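You operate a simulated robot arm through the tools that you are given. There is no shell and no other tool. Be economical: measure what you need, move in short steps, check, and stop when the job is done.

You run a simulated robot arm. Do the job below in one go: nothing can be reset, and whatever is moved stays where it is left.

JOB
Brush the crumbs into the pan and tip them into the scraps tub.
Fine: none stays on the table, two may stray; brush and pan go back.

The check looks at the end state, three seconds after you hand in, the way a careful person would. Anything else that was tipped, shoved, dropped, spilled or broken makes it a failure.

ROBOT AND FRAMES
A 7-joint arm with a two-finger parallel gripper, fixed in place. Base frame: the origin is at the foot of the arm, x ahead of it, y to its left, z up. Units: mm, rad, N and s.
With the tool pointing down near the work surface it reaches from about 200 to 680 mm from the base axis. Its first joint turns from -1.152 to 1.152 rad. Payload 2.4 kg.
Tool frame: the origin (TCP) lies between the finger pads and is the grasp point; the fingertips stand 30 mm ahead of it; z points along the fingers, y is the line along which they close. The gripper opens to 94 mm. The fingers are 28 mm wide and 10 mm thick; the gripper's body (50 by 96 mm) begins 55 mm behind the TCP.
Orientation is that of the tool frame in the base frame, as a unit quaternion [x, y, z, w]. With the fingers straight down and closing along the base's y, the tool's x points along the base's -x, its y along +y and its z along -z.

CONTROLS
- The arm moves only by the tool arm_command. Its argument "increments" is a list of rows, each a list of 3 entries, a list of its own where there are three numbers: the turn, a rotation vector about the base's x, y, z in units of 180 degrees (1.0 is 180 degrees), then the shift along the base's x, y, z in units of 400 mm (1.0 is 400 mm), then the gripper command, from -1 (fully open) to 1 (shut), values between in proportion. In form: [[[wx, wy, wz], [tx, ty, tz], claw], ...]. A call has 1 to 8 rows; each row is the pose to reach, as a shift and turn from the pose commanded when the call began. A call with a number of a shift or a turn outside -1 to 1 is refused whole. A row lasts 0.2 s, in which the tool goes at most 50 mm and 0.15 rad; a call with a longer step from one row to the next is refused whole, and so is a gripper value outside its range. A pose out of reach is approached as far as the arm can. The call stops where the force on the tool passes 60 N (or 10 N more than at its start, if that is more) or the arm is blocked; 0.2 s more then pass. The fingers move at their own pace (about 153 mm/s each) and stop on an object; they squeeze with about 30 N. The grip force told is the motor's: it shows also when the fingers shut on nothing. Time passes only in rows, and 0.2 s behind the last, so rows that repeat a pose let the fingers close. It gives the time, the measured TCP pose, the force on the tool (base axes), the opening and the grip force at its end, in the units of the frame above (readings bear some noise), and new pictures: "pictures" is both (left out), scene, wrist or none.
- Cameras (640 x 400 px; columns grow to the right, rows downward): "scene" is fixed at [24.8, 466.7, 1444.6]; the picture's right is [-0.84, -0.54, 0.00], its down [-0.32, 0.49, -0.81] and it looks along [0.44, -0.68, -0.58] (base axes); focal length 327 px, centre (320, 200). "wrist" rides on the gripper at [76, 14, -102] in the tool frame; the picture's right is [-0.18, 0.98, 0.00], its down [-0.75, -0.14, -0.64] and it looks along [-0.63, -0.12, 0.77] (tool axes); focal length 243 px, centre (320, 200). There is no depth. A picture from a camera that has moved, and an enlarged one, comes with that camera's place and axes in the base frame and with its lens.
- inspect(camera, box): a new picture of the part [left, top, right, bottom] of that camera's present view, enlarged. It takes no simulated time.
- sign_off(): hands the job in; it is judged then, once.

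Work in short steps. Places have to be worked out from the pictures, the camera data and where the tool is seen: move nearer, look again, correct. Check each grasp and each placing, and mend what went wrong. You have 120 turns and 170 pictures in all, those below and enlarged ones among them. Open the gripper and draw the arm clear of the work before you hand the job in, unless the task says otherwise; then end with one line.

The tools are called after "Request:" as a command line: name --argument value ..., lists and objects as JSON in quotes. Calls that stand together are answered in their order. arm_command: Moves the arm, as the interface text tells. Its arguments: {"type":"object","properties":{"increments":{"type":"array","items":{"type":"array"}},"pictures":{"type":"string","enum":["both","scene","wrist","none"]}},"required":["increments"]} The other tools are called the same way: inspect (camera, box) takes an enlarged picture of a part of a camera's view; sign_off () hands the job in.

At the start:

```text
time_s: 0.0
tcp_pos: [284.5, -151.7, 1200.2]
tool_rot: [0.001, 1.0, 0.0, 0.001]
force: [0.0, 0.3, 0.6]
width: 94.1
finger_force: 0.0
```

scene: 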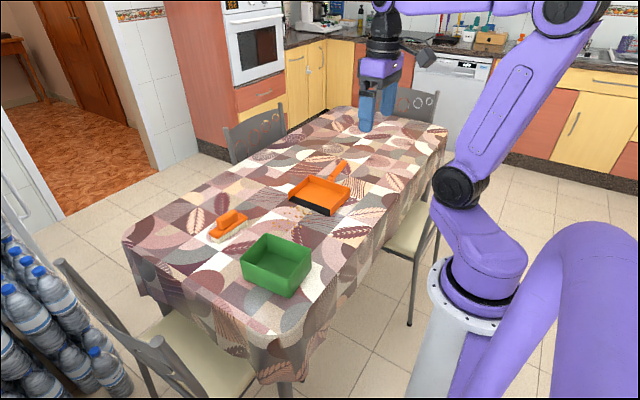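
wrist: 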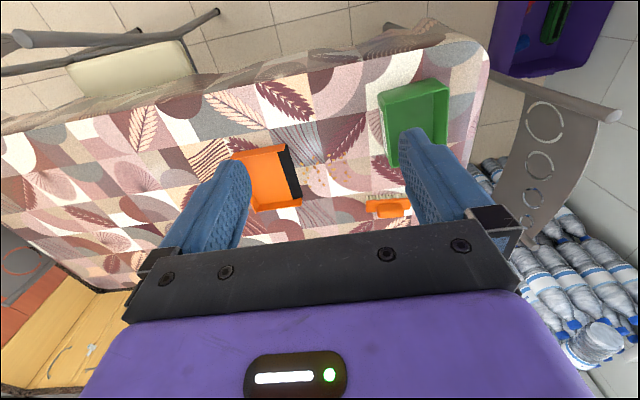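

I'll first look closely at the items in both views.

Request:
inspect --camera "scene" --box '[190, 140, 370, 310]'

Request:
inspect --camera "wrist" --box '[220, 70, 480, 230]'

```text
2.35 times, centred on (280, 225) of scene
camera zoom: at [24.8, 466.7, 1444.6], right [-0.84, -0.54, 0.0], down [-0.32, 0.49, -0.81], along [0.44, -0.68, -0.58], focal length 770 px, centre (414, 141)
```

zoom: 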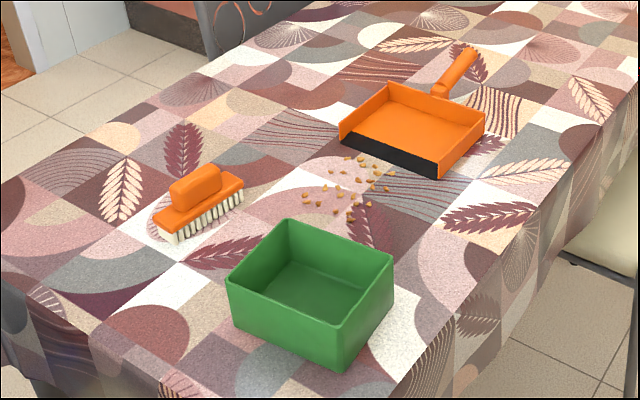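

```text
2.46 times, centred on (350, 150) of wrist
camera zoom: at [207.6, -136.9, 1302.8], right [0.18, 0.98, 0.0], down [0.75, -0.14, 0.64], along [0.63, -0.12, -0.77], focal length 597 px, centre (246, 323)
```

zoom: 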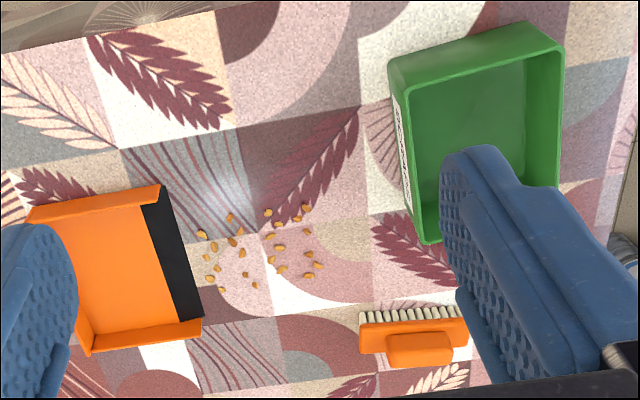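

Estimates from both cameras: crumbs x 509–602, y −250…−127; pan mouth at y≈−268 (x 474–635), facing +y; brush near (684,−33), long axis roughly along y; tub around (450,15). I'll move towards the brush, yawing −90° so the fingers close across it.

Request:
arm_command --increments '[[[0, 0, -0.047], [0.0889, 0.0297, -0.05], -1], [[0, 0, -0.094], [0.1778, 0.0594, -0.1], -1], [[0, 0, -0.141], [0.2667, 0.0891, -0.15], -1], [[0, 0, -0.188], [0.3556, 0.1188, -0.2], -1], [[0, 0, -0.235], [0.4445, 0.1485, -0.25], -1], [[0, 0, -0.282], [0.5334, 0.1782, -0.3], -1], [[0, 0, -0.329], [0.6223, 0.2079, -0.35], -1], [[0, 0, -0.376], [0.7112, 0.2376, -0.4], -1]]' --pictures "none"

```text
time_s: 1.8
tcp_pos: [570.1, -57.3, 1041.1]
tool_rot: [0.558, 0.83, 0.0, 0.001]
force: [-0.3, 0.1, 0.3]
width: 94.0
finger_force: 0.0
```

Tracking well. Finishing the yaw and moving over the brush for a look.

Request:
arm_command --increments '[[[0, 0, -0.042], [0.058, 0.03, -0.09], -1], [[0, 0, -0.084], [0.116, 0.06, -0.18], -1], [[0, 0, -0.124], [0.175, 0.09, -0.27], -1]]'

```text
time_s: 2.6
tcp_pos: [640.0, -20.3, 930.8]
tool_rot: [0.707, 0.707, 0.0, 0.0]
force: [-0.2, 0.1, -0.2]
width: 94.1
finger_force: 0.0
camera wrist: at [653.6, 56.0, 1034.0], right [0.98, -0.19, 0.0], down [-0.14, -0.75, 0.64], along [-0.12, -0.63, -0.77], focal length 243 px, centre (320, 200)
```

scene: 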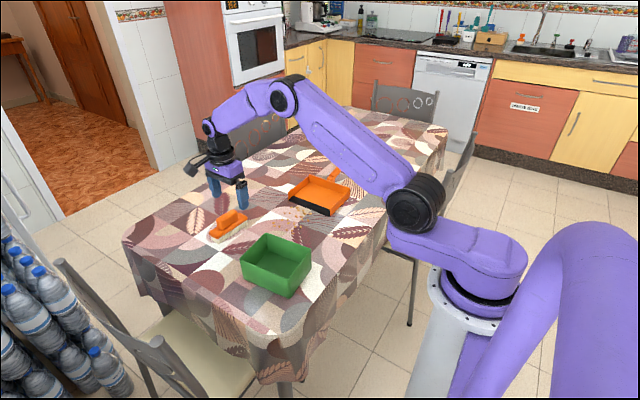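
wrist: 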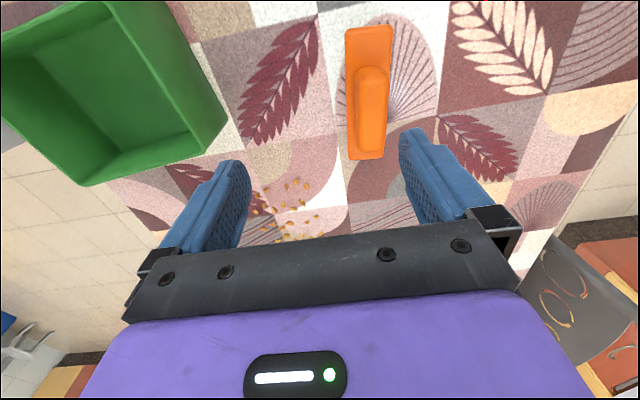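

The brush handle is at about (684,−31). I need its heights, so I'll zoom in on the brush in both views.

Request:
inspect --camera "scene" --box '[195, 190, 259, 250]'

Request:
inspect --camera "wrist" --box '[310, 10, 430, 170]'

```text
6.67 times, centred on (227, 220) of scene
camera zoom: at [24.8, 466.6, 1444.6], right [-0.84, -0.54, 0.0], down [-0.32, 0.49, -0.81], along [0.44, -0.68, -0.58], focal length 2182 px, centre (940, 67)
```

zoom: 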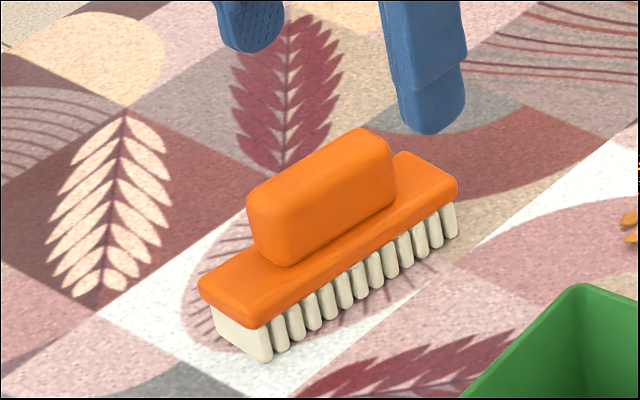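

```text
2.50 times, centred on (370, 90) of wrist
camera zoom: at [653.6, 56.0, 1034.0], right [0.98, -0.19, 0.0], down [-0.14, -0.75, 0.64], along [-0.12, -0.63, -0.77], focal length 606 px, centre (195, 475)
```

zoom: 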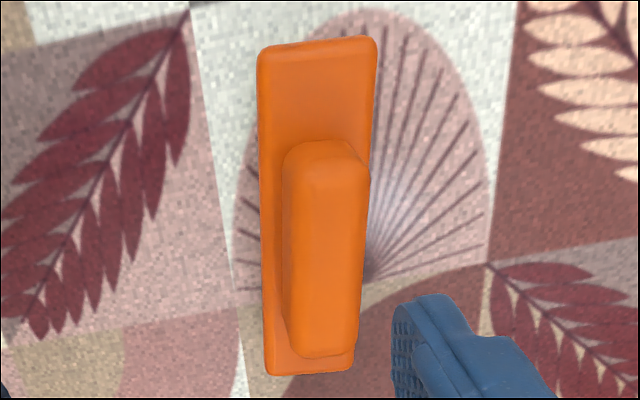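

Heights: bristles ~20 mm, body top ≈ z 796, handle top ≈ 828; axis yawed about −4°. I'll move above it to check alignment and whether x=683 is reachable.

Request:
arm_command --increments '[[[0, 0, -0.011], [0.054, -0.01, -0.07], -1], [[0, 0, -0.022], [0.108, -0.02, -0.14], -1], [[0, 0, -0.022], [0.108, -0.02, -0.14], -1]]'

```text
time_s: 3.4
tcp_pos: [680.8, -29.2, 876.3]
tool_rot: [0.731, 0.682, 0.0, 0.0]
force: [0.1, -0.1, 0.0]
width: 94.2
finger_force: 0.1
camera wrist: at [699.8, 47.4, 978.2], right [0.97, -0.25, 0.0], down [-0.19, -0.74, 0.64], along [-0.16, -0.62, -0.77], focal length 243 px, centre (320, 200)
```

scene: 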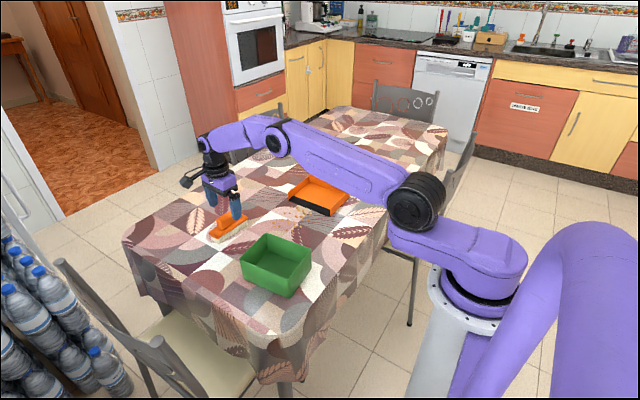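
wrist: 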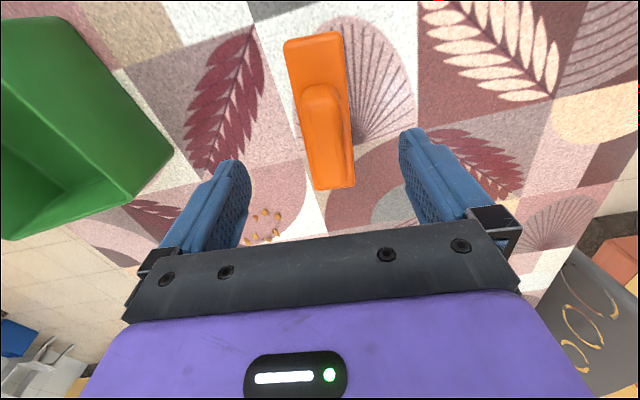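

Aligned within a few mm; x is just at the reach limit but fine. Descending so the fingertips straddle the handle just above the body.

Request:
arm_command --increments '[[[0, 0, -0.008], [0.003, 0.0, -0.06], -1], [[0, 0, -0.008], [0.006, 0.0, -0.112], -1], [[0, 0, -0.008], [0.006, 0.0, -0.112], -1]]'

Request:
inspect --camera "scene" --box '[190, 160, 270, 250]'

```text
time_s: 4.2
tcp_pos: [684.1, -26.7, 830.6]
tool_rot: [0.74, 0.673, 0.0, -0.001]
force: [0.4, 0.6, 0.5]
width: 93.9
finger_force: 0.0
camera wrist: at [705.1, 47.0, 934.4], right [0.96, -0.28, 0.0], down [-0.21, -0.74, 0.64], along [-0.18, -0.62, -0.77], focal length 243 px, centre (320, 200)
```

scene: 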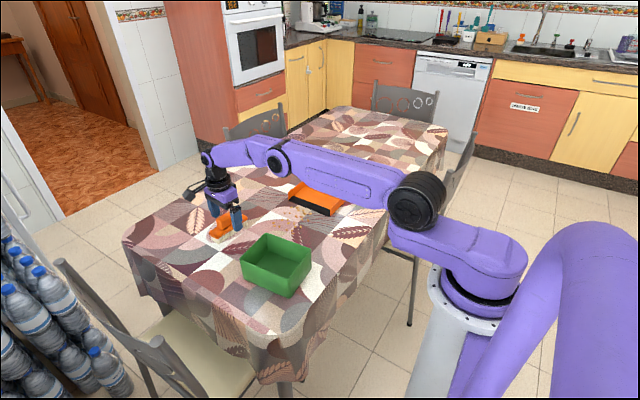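
wrist: 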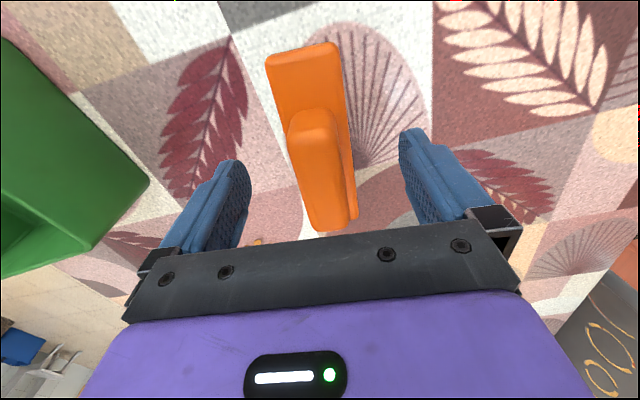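

```text
4.44 times, centred on (230, 205) of scene
camera zoom: at [24.8, 466.7, 1444.6], right [-0.84, -0.54, 0.0], down [-0.32, 0.49, -0.81], along [0.44, -0.68, -0.58], focal length 1454 px, centre (720, 178)
```

zoom: 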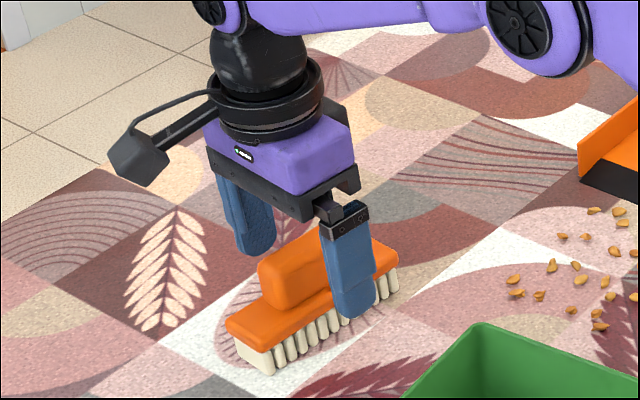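

Fingers straddle the handle, tips just about at body top. Closing.

Request:
arm_command --increments '[[[0, 0, 0], [0, 0, 0], 0.5], [[0, 0, 0], [0, 0, 0], 1], [[0, 0, 0], [0, 0, 0], 1]]' --pictures "wrist"

Request:
inspect --camera "scene" --box '[190, 160, 270, 250]'

```text
time_s: 5.0
tcp_pos: [683.4, -27.6, 832.0]
tool_rot: [0.739, 0.673, 0.0, 0.0]
force: [-0.3, -0.9, 0.4]
width: 29.8
finger_force: 29.8
camera wrist: at [705.1, 47.0, 934.5], right [0.96, -0.28, 0.0], down [-0.21, -0.74, 0.64], along [-0.18, -0.62, -0.77], focal length 243 px, centre (320, 200)
```

wrist: 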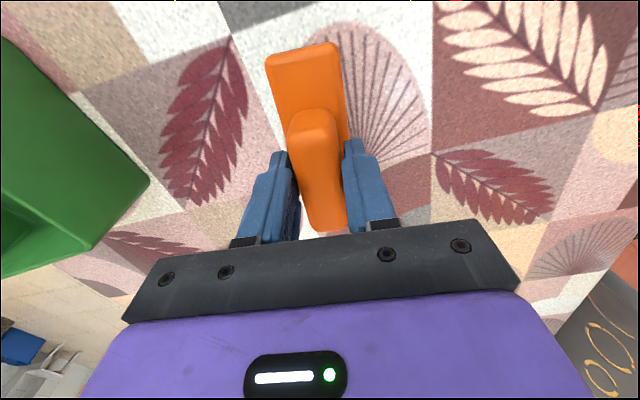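

```text
4.44 times, centred on (230, 205) of scene
camera zoom: at [24.8, 466.6, 1444.6], right [-0.84, -0.54, 0.0], down [-0.32, 0.49, -0.81], along [0.44, -0.68, -0.58], focal length 1454 px, centre (720, 178)
```

zoom: 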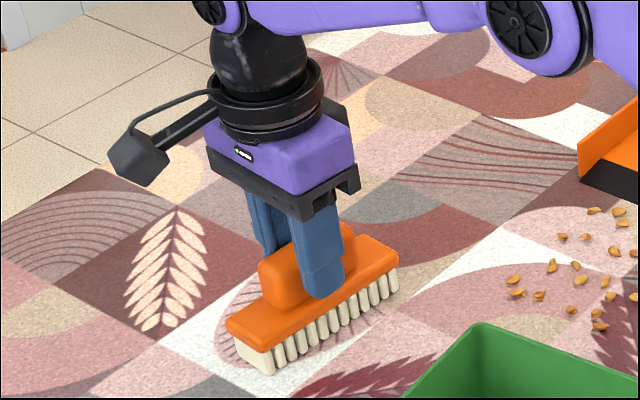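

Grip is firm at 29.8 mm on the handle (grasp pose noted: ~(684,−28,831), yaw −95.4°). Lifting 80 mm, then yawing back so the brush lies along x beyond the crumbs.

Request:
arm_command --increments '[[[0, 0, 0], [0, 0, 0.1], 1], [[0, 0, 0], [0, 0, 0.2], 1], [[0, 0, 0.044], [-0.05, 0, 0.2], 1], [[0, 0, 0.088], [-0.1, 0, 0.2], 1], [[0, 0, 0.132], [-0.15, 0, 0.2], 1], [[0, 0, 0.176], [-0.2, 0, 0.2], 1], [[0, 0, 0.22], [-0.26, -0.05, 0.2], 1], [[0, 0, 0.264], [-0.32, -0.1, 0.2], 1]]' --pictures "scene"

Request:
arm_command --increments '[[[0, 0, 0.044], [0, -0.02, 0], 1], [[0, 0, 0.088], [0, -0.04, 0], 1], [[0, 0, 0.132], [0, -0.06, 0], 1], [[0, 0, 0.176], [0, -0.07, 0], 1], [[0, 0, 0.22], [0, -0.07, 0], 1], [[0, 0, 0.266], [0, -0.07, 0], 1]]' --pictures "both"

```text
time_s: 6.8
tcp_pos: [556.8, -67.6, 910.5]
tool_rot: [0.404, 0.915, 0.0, 0.0]
force: [0.3, 0.5, -1.3]
width: 29.9
finger_force: 30.7
```

scene: 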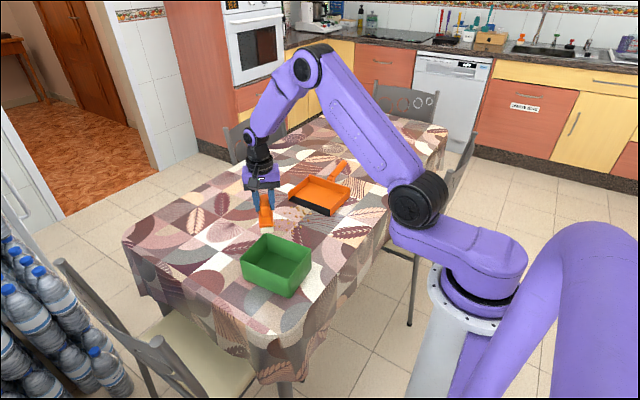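

```text
time_s: 8.2
tcp_pos: [557.4, -96.1, 910.5]
tool_rot: [-0.002, 1.0, 0.0, 0.0]
force: [0.4, 0.7, -1.0]
width: 29.7
finger_force: 29.7
camera wrist: at [480.1, -81.7, 1014.0], right [0.18, 0.98, 0.0], down [0.75, -0.14, 0.64], along [0.63, -0.12, -0.77], focal length 243 px, centre (320, 200)
```

scene: 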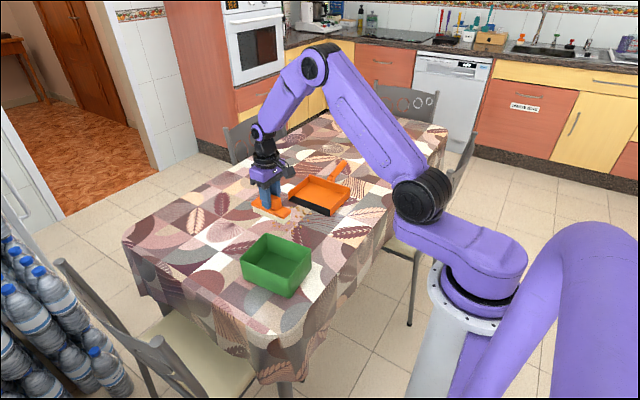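
wrist: 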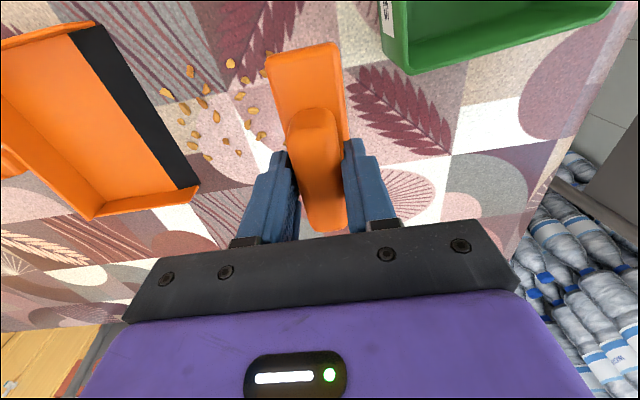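

Brush is aligned along x at (557,−96), just +y of the crumbs and clear of the tub. I'll lower it to the table level and check contact.

Request:
arm_command --increments '[[[0, 0, 0], [0, 0, -0.1], 1], [[0, 0, 0], [0, 0, -0.18], 1], [[0, 0, 0], [0, 0, -0.202], 1], [[0, 0, 0], [0, 0, -0.202], 1]]' --pictures "wrist"

Request:
inspect --camera "scene" --box '[235, 160, 365, 250]'

```text
time_s: 9.2
tcp_pos: [556.4, -97.9, 831.6]
tool_rot: [0.0, 1.0, 0.0, 0.0]
force: [-3.0, 0.7, 7.6]
width: 29.6
finger_force: 29.9
camera wrist: at [479.0, -82.3, 934.4], right [0.18, 0.98, 0.0], down [0.75, -0.14, 0.64], along [0.63, -0.12, -0.77], focal length 243 px, centre (320, 200)
```

wrist: 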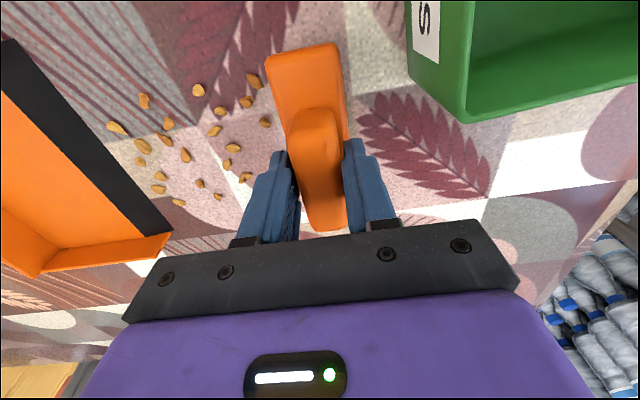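

```text
4.44 times, centred on (300, 205) of scene
camera zoom: at [24.5, 466.7, 1444.5], right [-0.84, -0.54, 0.0], down [-0.32, 0.49, -0.81], along [0.44, -0.68, -0.58], focal length 1454 px, centre (409, 178)
```

zoom: 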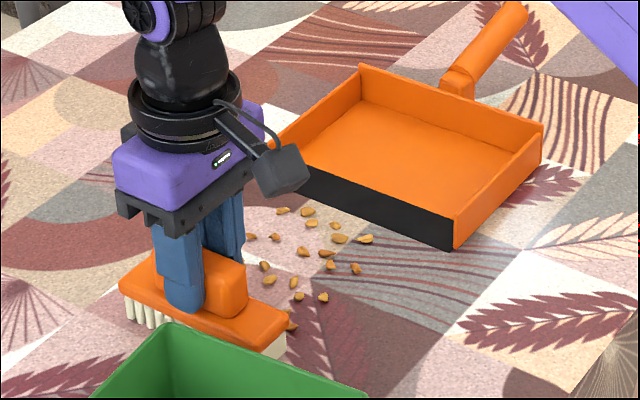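

Light contact (7.6 N), crumbs all ahead of the brush. Before sweeping I look at the pan's lip to know how high it is.

Request:
inspect --camera "scene" --box '[280, 170, 355, 220]'

Request:
inspect --camera "wrist" --box '[0, 20, 280, 280]'

```text
8.00 times, centred on (318, 195) of scene
camera zoom: at [24.5, 466.7, 1444.5], right [-0.84, -0.54, 0.0], down [-0.32, 0.49, -0.81], along [0.44, -0.68, -0.58], focal length 2618 px, centre (340, 240)
```

zoom: 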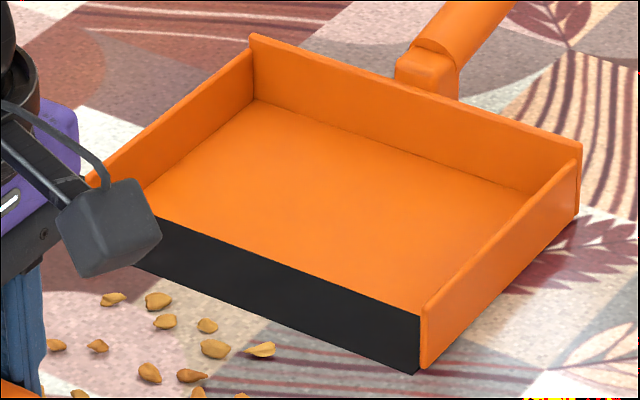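

```text
1.54 times, centred on (140, 150) of wrist
camera zoom: at [479.0, -82.3, 934.4], right [0.18, 0.98, 0.0], down [0.75, -0.14, 0.64], along [0.63, -0.12, -0.77], focal length 373 px, centre (597, 277)
```

zoom: 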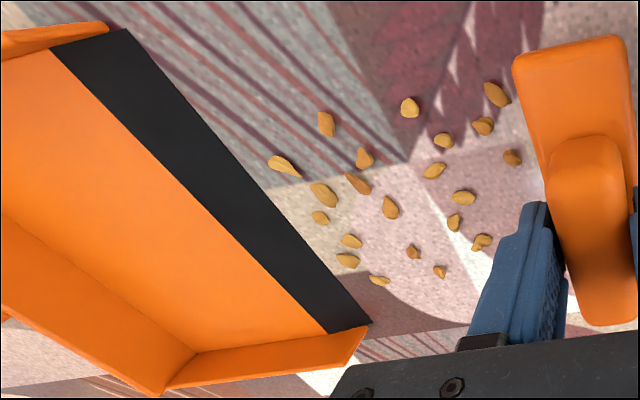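

The lip is a gentle ramp: ~30 mm long rising ~5 mm, front edge at y≈−270. First sweep stage: slowly 96 mm towards −y with a 3 mm x correction.

Request:
arm_command --increments '[[[0, 0, 0], [-0.004, -0.03, 0], 1], [[0, 0, 0], [-0.008, -0.06, 0], 1], [[0, 0, 0], [-0.008, -0.09, 0], 1], [[0, 0, 0], [-0.008, -0.12, 0], 1], [[0, 0, 0], [-0.008, -0.15, 0], 1], [[0, 0, 0], [-0.008, -0.18, 0], 1], [[0, 0, 0], [-0.008, -0.21, 0], 1], [[0, 0, 0], [-0.008, -0.24, 0], 1]]' --pictures "both"

Request:
inspect --camera "scene" --box '[235, 160, 365, 250]'

```text
time_s: 11.0
tcp_pos: [553.8, -193.6, 832.4]
tool_rot: [0.001, 1.0, -0.001, 0.002]
force: [1.5, 12.6, 34.0]
width: 30.0
finger_force: 29.6
camera wrist: at [476.7, -179.1, 933.7], right [0.18, 0.98, 0.0], down [0.75, -0.14, 0.65], along [0.63, -0.12, -0.76], focal length 243 px, centre (320, 200)
```

scene: 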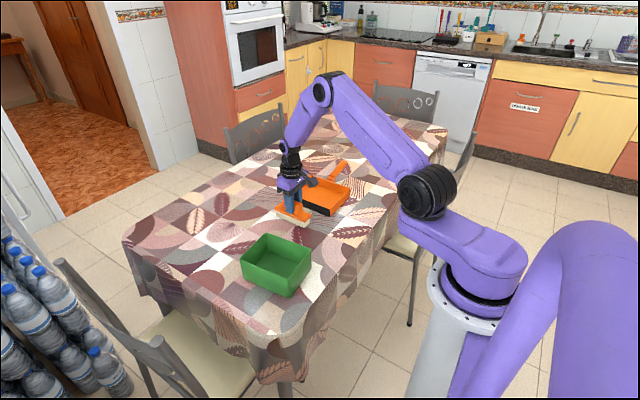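
wrist: 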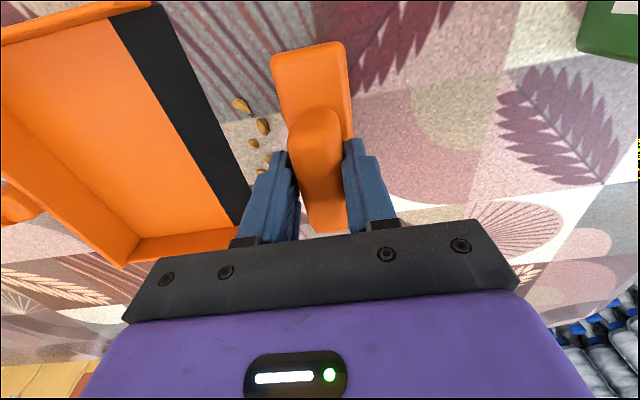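

```text
4.44 times, centred on (300, 205) of scene
camera zoom: at [24.2, 467.1, 1444.4], right [-0.84, -0.54, 0.0], down [-0.32, 0.49, -0.81], along [0.44, -0.68, -0.58], focal length 1454 px, centre (409, 178)
```

zoom: 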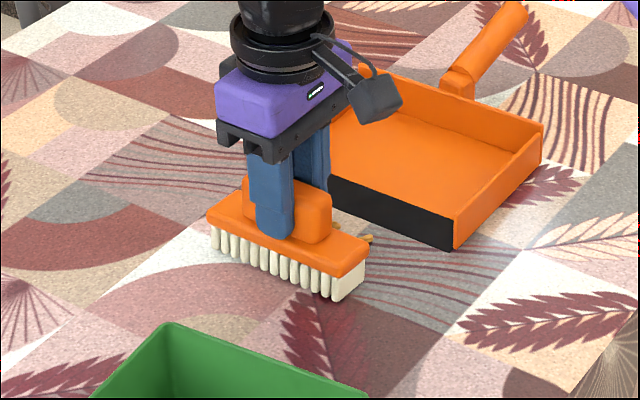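

All crumbs are ahead of the brush, nothing left behind; downward force has grown to 34 N, so I ease up ~0.8 mm and continue, rising along the ramp.

Request:
arm_command --increments '[[[0, 0, 0], [0, -0.025, 0.002], 1], [[0, 0, 0], [0, -0.05, 0.002], 1], [[0, 0, 0], [0, -0.08, 0.002], 1], [[0, 0, 0], [0, -0.11, 0.002], 1]]' --pictures "both"

Request:
inspect --camera "scene" --box '[260, 150, 370, 240]'

```text
time_s: 12.0
tcp_pos: [553.5, -238.7, 830.5]
tool_rot: [0.0, 1.0, 0.0, 0.0]
force: [-0.4, 6.2, 16.1]
width: 30.0
finger_force: 30.3
camera wrist: at [476.7, -222.7, 934.2], right [0.19, 0.98, 0.0], down [0.75, -0.14, 0.64], along [0.63, -0.12, -0.77], focal length 243 px, centre (320, 200)
```

scene: 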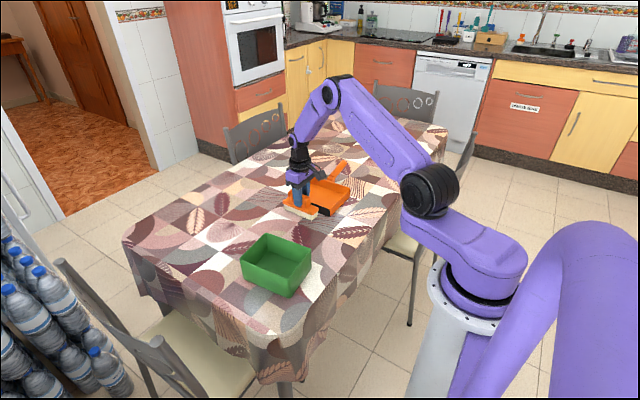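
wrist: 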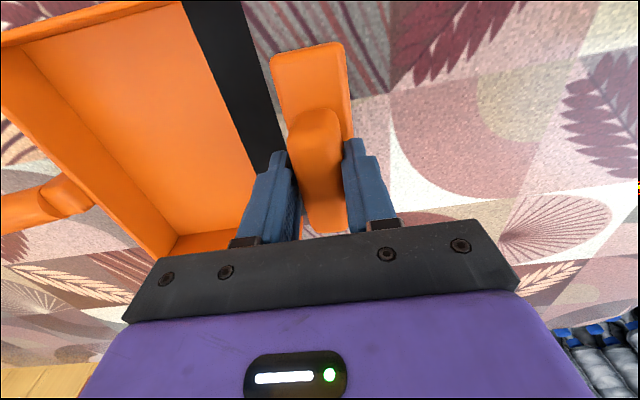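

```text
4.44 times, centred on (315, 195) of scene
camera zoom: at [24.4, 466.9, 1444.5], right [-0.84, -0.54, 0.0], down [-0.32, 0.49, -0.81], along [0.44, -0.68, -0.58], focal length 1454 px, centre (342, 222)
```

zoom: 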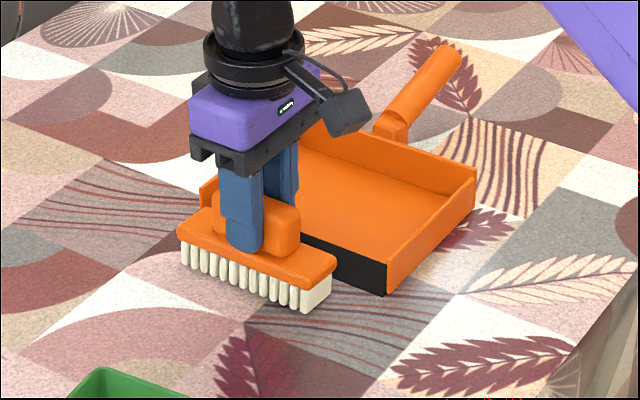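

Brush is just before the lip with all crumbs in front. Now sweeping up the ramp, rising ~6 mm, into the pan.

Request:
arm_command --increments '[[[0, 0, 0], [0, -0.025, 0.0015], 1], [[0, 0, 0], [0, -0.05, 0.005], 1], [[0, 0, 0], [0, -0.075, 0.009], 1], [[0, 0, 0], [0, -0.1, 0.0125], 1], [[0, 0, 0], [0, -0.125, 0.015], 1]]' --pictures "both"

Request:
inspect --camera "scene" --box '[260, 150, 370, 240]'

```text
time_s: 13.2
tcp_pos: [552.0, -286.4, 836.9]
tool_rot: [0.001, 1.0, 0.0, -0.001]
force: [-0.6, 0.8, -1.5]
width: 29.8
finger_force: 29.8
camera wrist: at [476.2, -272.5, 940.1], right [0.19, 0.98, 0.0], down [0.75, -0.14, 0.64], along [0.63, -0.12, -0.77], focal length 243 px, centre (320, 200)
```

scene: 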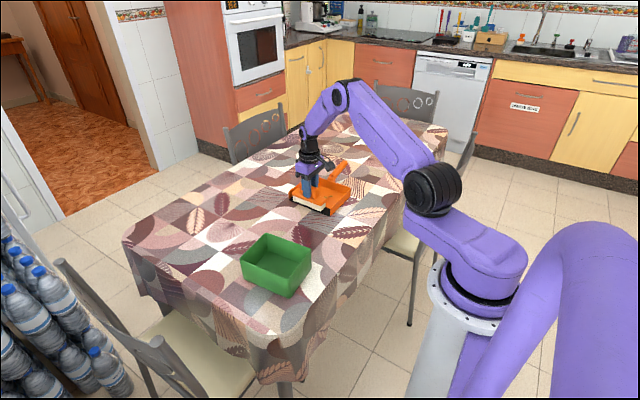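
wrist: 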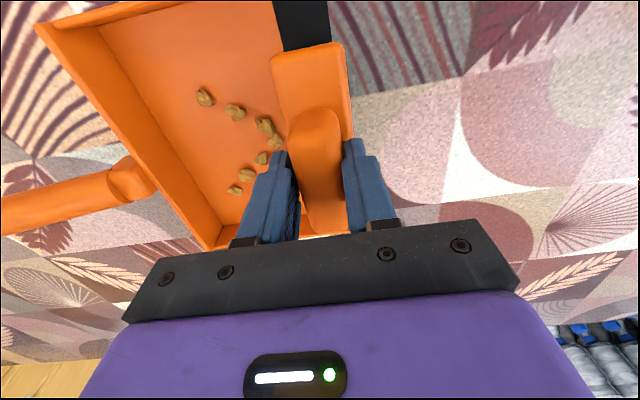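

```text
4.44 times, centred on (315, 195) of scene
camera zoom: at [24.8, 466.6, 1444.6], right [-0.84, -0.54, 0.0], down [-0.32, 0.49, -0.81], along [0.44, -0.68, -0.58], focal length 1454 px, centre (342, 222)
```

zoom: 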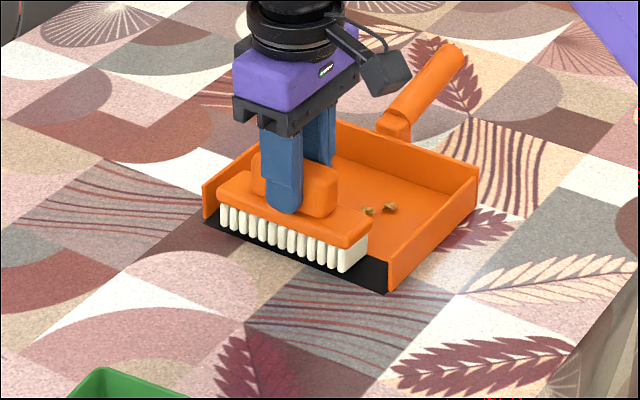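

The crumbs are going in cleanly and no contact force. I'll push them 35 mm further in at ~1 mm lower and then lift.

Request:
arm_command --increments '[[[0, 0, 0], [0, -0.025, -0.0025], 1], [[0, 0, 0], [0, -0.05, -0.0025], 1], [[0, 0, 0], [0, -0.085, -0.0025], 1], [[0, 0, 0], [0, -0.085, -0.0025], 1], [[0, 0, 0], [0, -0.07, 0.08], 1], [[0, 0, 0], [0, -0.05, 0.18], 1], [[0, 0, 0], [0, 0, 0.25], 1], [[0, 0, 0], [0, 0.1, 0.27], 1]]' --pictures "both"

Request:
inspect --camera "scene" --box '[230, 150, 370, 260]'

Request:
inspect --camera "wrist" --box '[0, 0, 300, 230]'

```text
time_s: 15.0
tcp_pos: [555.3, -247.4, 944.0]
tool_rot: [0.0, 1.0, 0.0, 0.0]
force: [0.6, -0.7, -1.0]
width: 30.0
finger_force: 30.1
camera wrist: at [477.7, -233.0, 1046.5], right [0.18, 0.98, 0.0], down [0.75, -0.14, 0.64], along [0.63, -0.12, -0.77], focal length 243 px, centre (320, 200)
```

scene: 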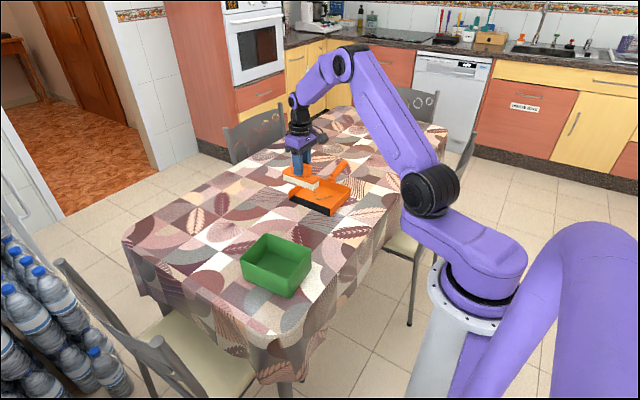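
wrist: 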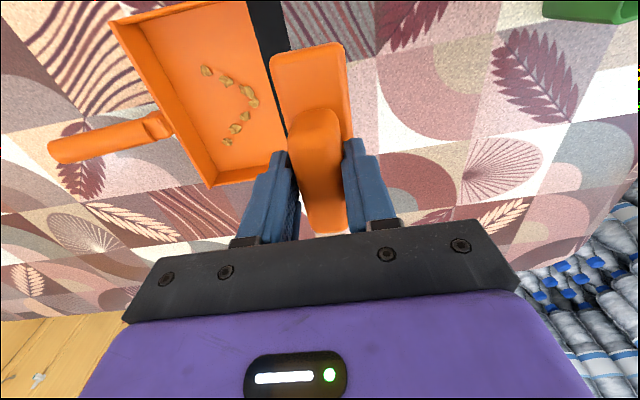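

```text
3.64 times, centred on (300, 205) of scene
camera zoom: at [24.8, 466.6, 1444.6], right [-0.84, -0.54, 0.0], down [-0.32, 0.49, -0.81], along [0.44, -0.68, -0.58], focal length 1190 px, centre (393, 182)
```

zoom: 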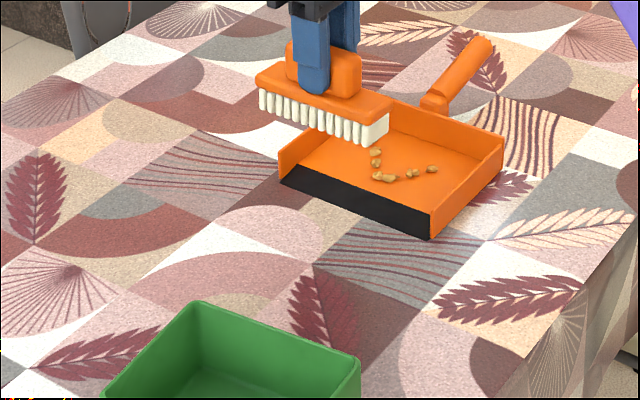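

```text
1.74 times, centred on (150, 115) of wrist
camera zoom: at [477.7, -233.0, 1046.5], right [0.18, 0.98, 0.0], down [0.75, -0.14, 0.64], along [0.63, -0.12, -0.77], focal length 422 px, centre (616, 348)
```

zoom: 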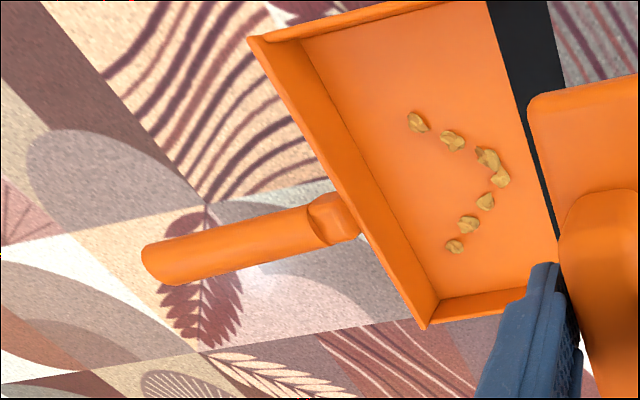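

The brush is clear; but the pile shows few distinct crumbs, so I zoom to count and check for any stuck or left behind.

Request:
inspect --camera "scene" --box '[300, 170, 356, 216]'

Request:
inspect --camera "wrist" --box '[180, 40, 290, 160]'

```text
8.70 times, centred on (328, 193) of scene
camera zoom: at [24.8, 466.6, 1444.6], right [-0.84, -0.54, 0.0], down [-0.32, 0.49, -0.81], along [0.44, -0.68, -0.58], focal length 2846 px, centre (250, 261)
```

zoom: 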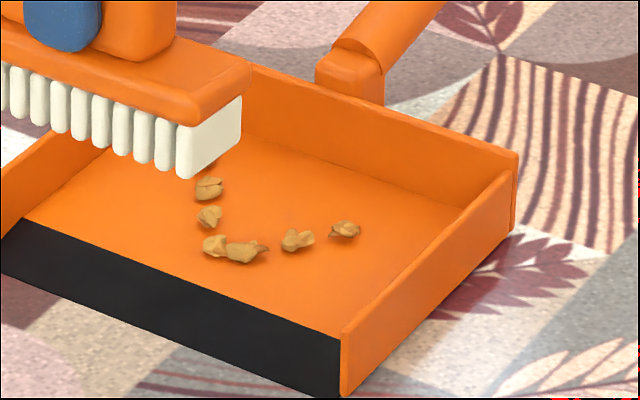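

```text
3.33 times, centred on (235, 100) of wrist
camera zoom: at [477.7, -233.0, 1046.5], right [0.18, 0.98, 0.0], down [0.75, -0.14, 0.64], along [0.63, -0.12, -0.77], focal length 809 px, centre (603, 533)
```

zoom: 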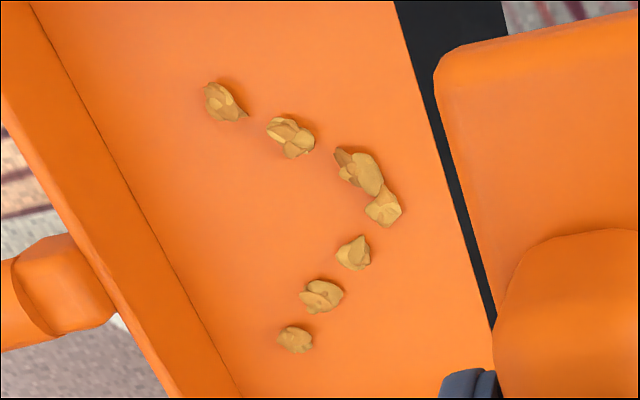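

The crumbs clumped together in the pan; none on the table. Now I return the brush to its original pose: yaw −0.53 units and shift to (684.6,−28.7).

Request:
arm_command --increments '[[[0, 0, -0.045], [0.041, 0.068, 0], 1], [[0, 0, -0.09], [0.082, 0.136, 0], 1], [[0, 0, -0.135], [0.123, 0.204, 0], 1], [[0, 0, -0.18], [0.164, 0.272, 0], 1], [[0, 0, -0.225], [0.205, 0.34, 0], 1], [[0, 0, -0.27], [0.246, 0.408, 0], 1], [[0, 0, -0.315], [0.287, 0.476, 0], 1], [[0, 0, -0.36], [0.328, 0.545, 0], 1]]' --pictures "none"

Request:
arm_command --increments '[[[0, 0, -0.045], [0, 0, -0.05], 1], [[0, 0, -0.09], [0, 0, -0.1], 1], [[0, 0, -0.135], [0, 0, -0.15], 1], [[0, 0, -0.17], [0, 0, -0.2], 1], [[0, 0, -0.17], [0, 0, -0.25], 1], [[0, 0, -0.17], [0, 0, -0.25], 1]]' --pictures "both"

```text
time_s: 16.8
tcp_pos: [682.4, -28.9, 945.9]
tool_rot: [0.537, 0.844, 0.0, 0.0]
force: [0.8, 0.1, -1.7]
width: 30.0
finger_force: 30.1
```

```text
time_s: 18.2
tcp_pos: [683.1, -27.3, 843.7]
tool_rot: [0.739, 0.674, 0.0, 0.001]
force: [0.5, -0.3, -0.7]
width: 30.0
finger_force: 29.6
camera wrist: at [704.7, 46.9, 947.9], right [0.96, -0.28, 0.0], down [-0.21, -0.74, 0.64], along [-0.18, -0.62, -0.77], focal length 243 px, centre (320, 200)
```

scene: 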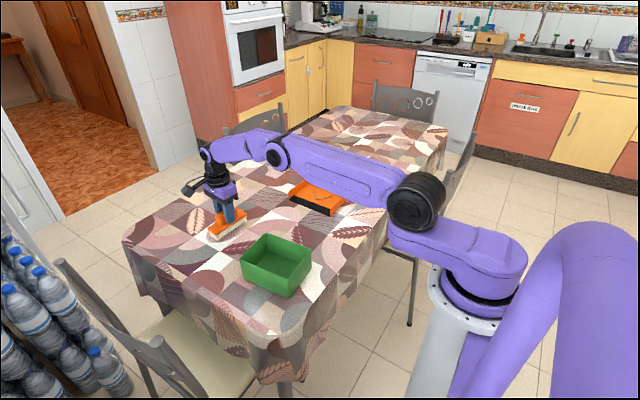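
wrist: 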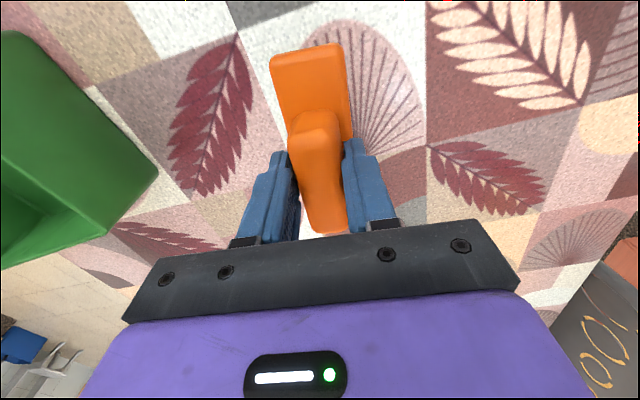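

Directly above its original spot; lowering the last 14 mm, releasing, and rising.

Request:
arm_command --increments '[[[0, 0, 0], [0, 0, -0.025], 1], [[0, 0, 0], [0, 0, -0.035], 1], [[0, 0, 0], [0, 0, -0.035], 1], [[0, 0, 0], [0, 0, -0.035], -1], [[0, 0, 0], [0, 0, -0.035], -1], [[0, 0, 0], [0, 0, 0.04], -1], [[0, 0, 0], [0, 0, 0.16], -1], [[0, 0, 0], [0, 0, 0.28], -1]]' --pictures "both"

Request:
inspect --camera "scene" --box '[190, 140, 370, 310]'

```text
time_s: 20.0
tcp_pos: [685.0, -29.9, 959.2]
tool_rot: [0.74, 0.673, 0.0, 0.0]
force: [1.2, 0.3, -0.3]
width: 93.9
finger_force: 0.0
camera wrist: at [705.6, 45.4, 1062.6], right [0.96, -0.28, 0.0], down [-0.21, -0.74, 0.64], along [-0.18, -0.62, -0.77], focal length 243 px, centre (320, 200)
```

scene: 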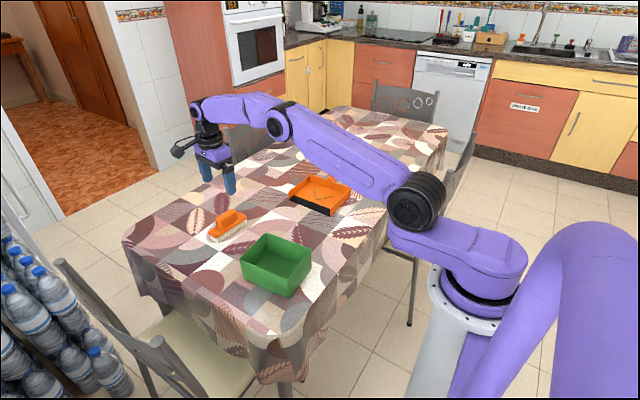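
wrist: 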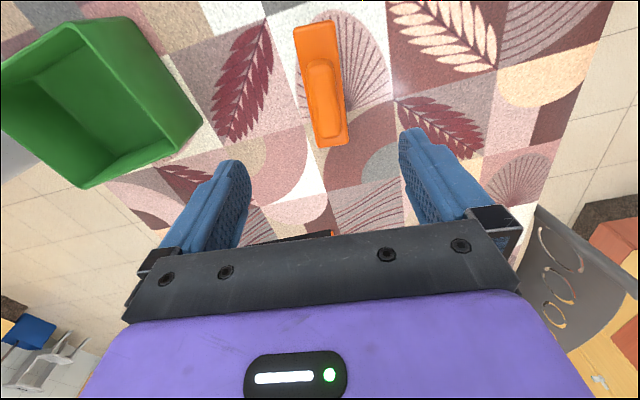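

```text
2.35 times, centred on (280, 225) of scene
camera zoom: at [24.7, 466.7, 1444.6], right [-0.84, -0.54, 0.0], down [-0.32, 0.49, -0.81], along [0.44, -0.68, -0.58], focal length 770 px, centre (414, 141)
```

zoom: 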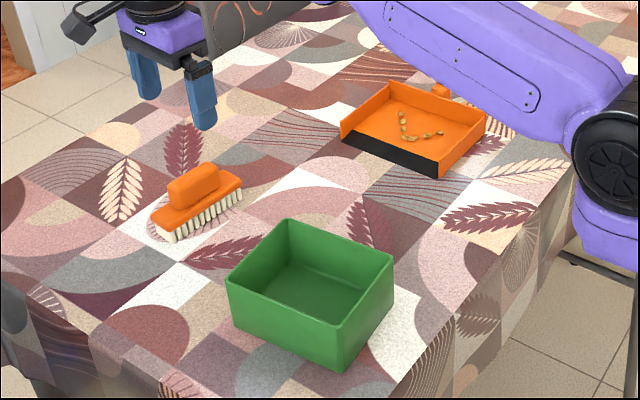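

Brush is back exactly as before, table clean, pan unmoved. Next, with an empty gripper I'll probe whether the arm can make the pouring pose (tool pointing nearly −y high over the tub), before grasping the pan.

Request:
arm_command --increments '[[[0, 0, 0.006], [-0.092, -0.036, 0.0613], -1], [[0, 0, 0.012], [-0.184, -0.071, 0.1226], -1], [[0, 0, 0.018], [-0.277, -0.107, 0.184], -1], [[0, 0, 0.024], [-0.369, -0.142, 0.2452], -1], [[0, 0, 0.03], [-0.4615, -0.178, 0.3065], -1]]' --pictures "none"

Request:
arm_command --increments '[[[-0.047, 0, 0], [-0.015, 0, 0], -1], [[-0.094, 0, 0], [-0.03, 0, 0], -1], [[-0.141, 0, 0], [-0.045, 0, 0], -1], [[-0.188, 0, 0], [-0.06, 0, 0], -1], [[-0.235, 0, 0], [-0.075, 0, 0], -1], [[-0.282, 0, 0], [-0.09, 0, 0], -1], [[-0.329, 0, 0], [-0.105, 0, 0], -1], [[-0.376, 0, 0], [-0.12, 0, 0], -1]]' --pictures "scene"

```text
time_s: 21.2
tcp_pos: [498.7, -96.1, 1080.6]
tool_rot: [0.707, 0.707, 0.0, -0.001]
force: [-0.2, -0.6, 0.4]
width: 94.2
finger_force: 0.0
```

```text
time_s: 23.0
tcp_pos: [450.8, -98.2, 1080.1]
tool_rot: [0.587, 0.587, -0.394, 0.395]
force: [0.3, 0.4, -0.6]
width: 94.1
finger_force: 0.0
```

scene: 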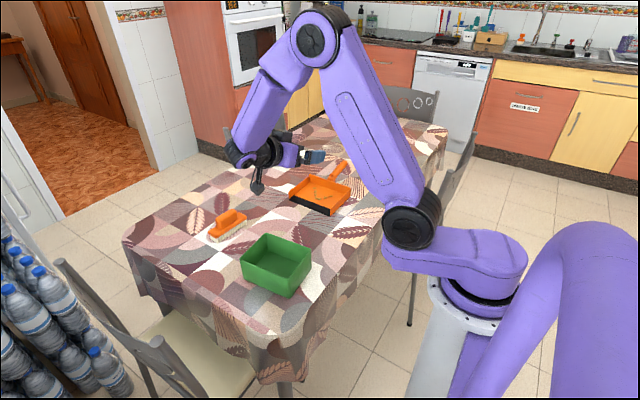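

67° reached accurately. Continue to ~90° and lower to z≈1000.

Request:
arm_command --increments '[[[-0.04, 0, 0], [0, 0, -0.06], -1], [[-0.08, 0, 0], [0, 0, -0.13], -1], [[-0.124, 0, 0], [0, 0, -0.2], -1], [[-0.124, 0, 0], [0, 0, -0.2], -1]]' --pictures "scene"

```text
time_s: 24.0
tcp_pos: [450.4, -100.1, 998.5]
tool_rot: [0.5, 0.499, -0.5, 0.501]
force: [-0.8, 0.5, -0.1]
width: 94.0
finger_force: 0.0
```

scene: 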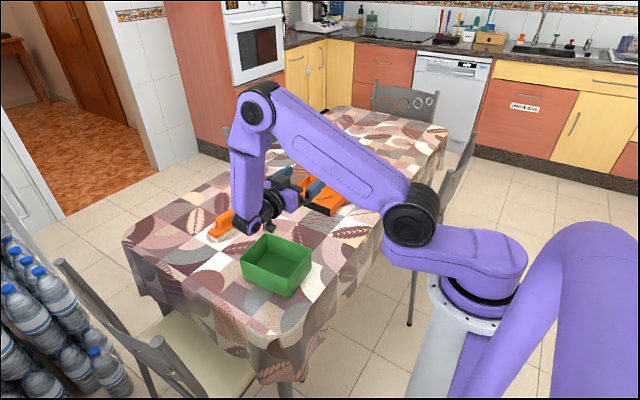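

The pouring pose is reachable. Now to the pan: back to 30° tilt, above the handle neck for a look.

Request:
arm_command --increments '[[[0.0416, 0, 0], [0.033, -0.09, 0.02], -1], [[0.0832, 0, 0], [0.066, -0.18, 0.02], -1], [[0.1248, 0, 0], [0.1, -0.27, 0.02], -1], [[0.1664, 0, 0], [0.133, -0.36, 0.02], -1], [[0.208, 0, 0], [0.166, -0.45, 0], -1], [[0.2496, 0, 0], [0.2, -0.54, -0.03], -1], [[0.2912, 0, 0], [0.233, -0.63, -0.06], -1], [[0.333, 0, 0], [0.265, -0.72, -0.1], -1]]' --pictures "both"

```text
time_s: 25.8
tcp_pos: [557.7, -388.9, 960.5]
tool_rot: [0.682, 0.684, -0.182, 0.184]
force: [0.7, -0.4, 0.1]
width: 93.9
finger_force: 0.1
camera wrist: at [571.6, -272.1, 1011.5], right [0.98, -0.16, 0.09], down [-0.14, -0.33, 0.93], along [-0.12, -0.93, -0.35], focal length 243 px, centre (320, 200)
```

scene: 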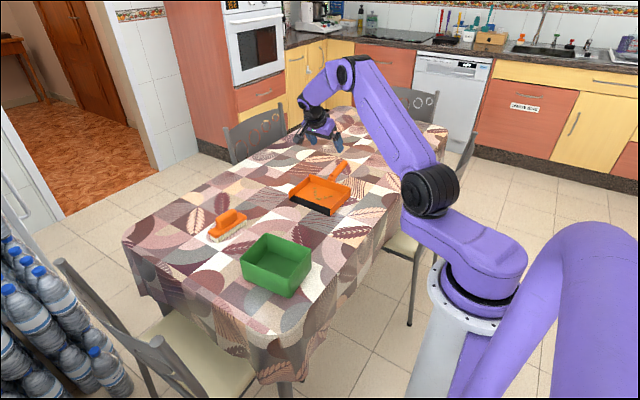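
wrist: 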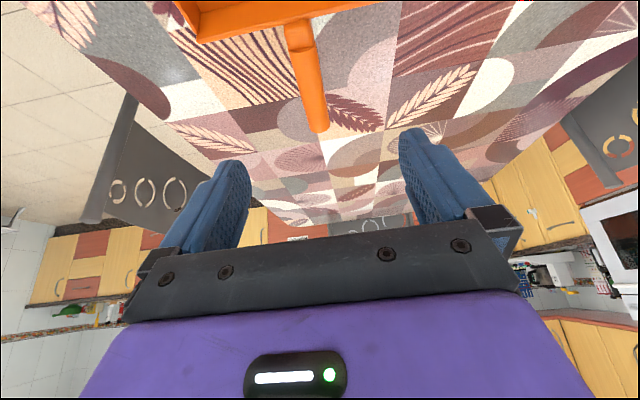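

Good view of the handle; zooming in on it in both cameras to get its place and height.

Request:
inspect --camera "wrist" --box '[240, 0, 380, 140]'

Request:
inspect --camera "scene" --box '[310, 150, 360, 200]'

```text
2.86 times, centred on (310, 70) of wrist
camera zoom: at [571.6, -272.1, 1011.5], right [0.98, -0.16, 0.09], down [-0.14, -0.33, 0.93], along [-0.12, -0.93, -0.35], focal length 693 px, centre (349, 571)
```

zoom: 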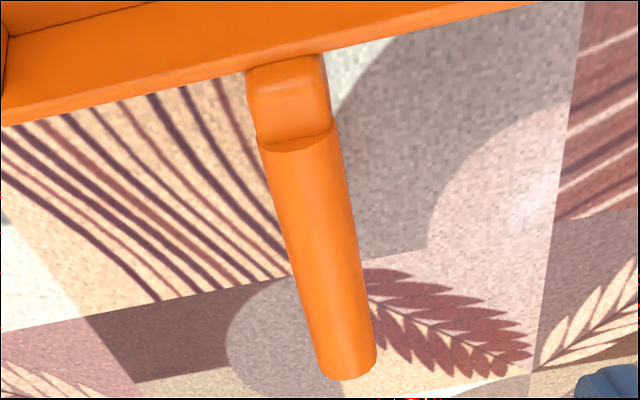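

```text
8.00 times, centred on (335, 175) of scene
camera zoom: at [24.7, 466.7, 1444.5], right [-0.84, -0.54, 0.0], down [-0.32, 0.49, -0.81], along [0.44, -0.68, -0.58], focal length 2618 px, centre (200, 400)
```

zoom: 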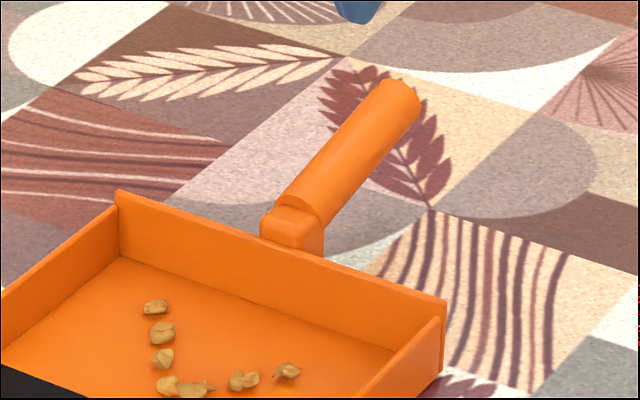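

Triangulated: the handle rises slightly, axis along −y at x≈548, from (−423, z≈800) to (−523, z≈818), Ø≈24. Moving to a pre-grasp 60 mm back along the tool direction.

Request:
arm_command --increments '[[[0, 0, 0], [-0.01, -0.02, -0.09], -1], [[0, 0, 0], [-0.02, -0.04, -0.18], -1], [[0, 0, 0], [-0.024, -0.055, -0.2625], -1], [[0, 0, 0], [-0.024, -0.055, -0.2625], -1]]' --pictures "both"

Request:
inspect --camera "scene" --box '[290, 120, 370, 210]'

```text
time_s: 26.8
tcp_pos: [548.3, -408.9, 854.7]
tool_rot: [0.682, 0.683, -0.183, 0.185]
force: [0.0, -0.1, 0.0]
width: 93.8
finger_force: 0.1
camera wrist: at [562.7, -292.8, 905.7], right [0.98, -0.16, 0.09], down [-0.14, -0.33, 0.93], along [-0.12, -0.93, -0.35], focal length 243 px, centre (320, 200)
```

scene: 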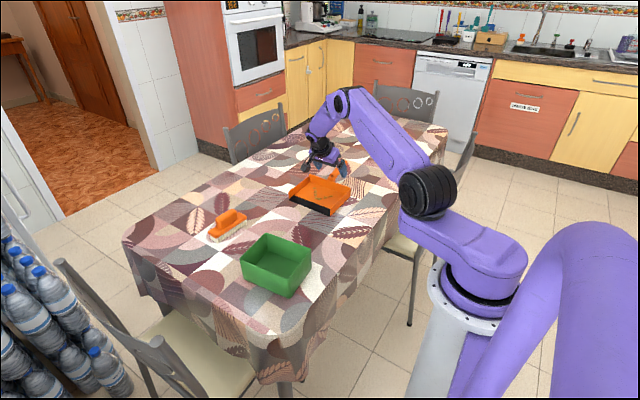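
wrist: 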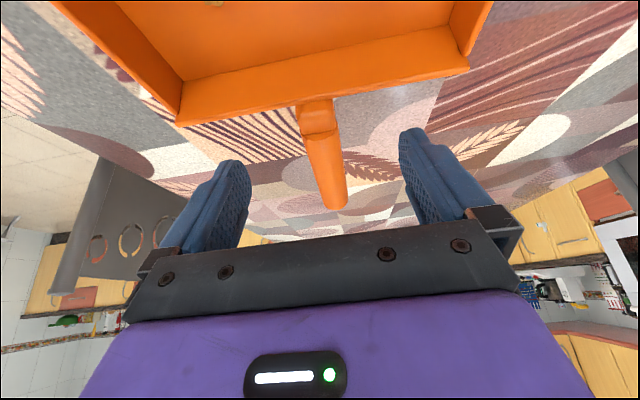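

```text
4.44 times, centred on (330, 165) of scene
camera zoom: at [24.8, 466.6, 1444.6], right [-0.84, -0.54, 0.0], down [-0.32, 0.49, -0.81], along [0.44, -0.68, -0.58], focal length 1454 px, centre (276, 356)
```

zoom: 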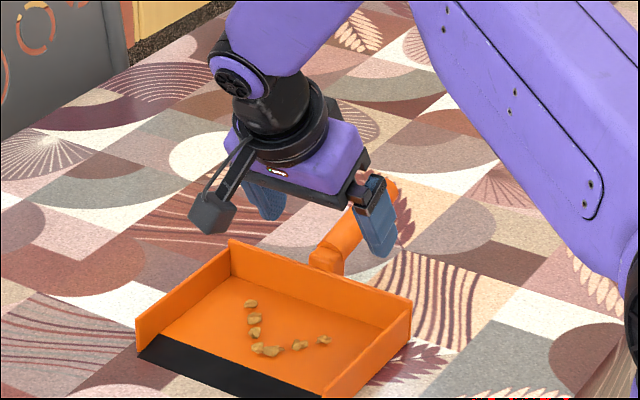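

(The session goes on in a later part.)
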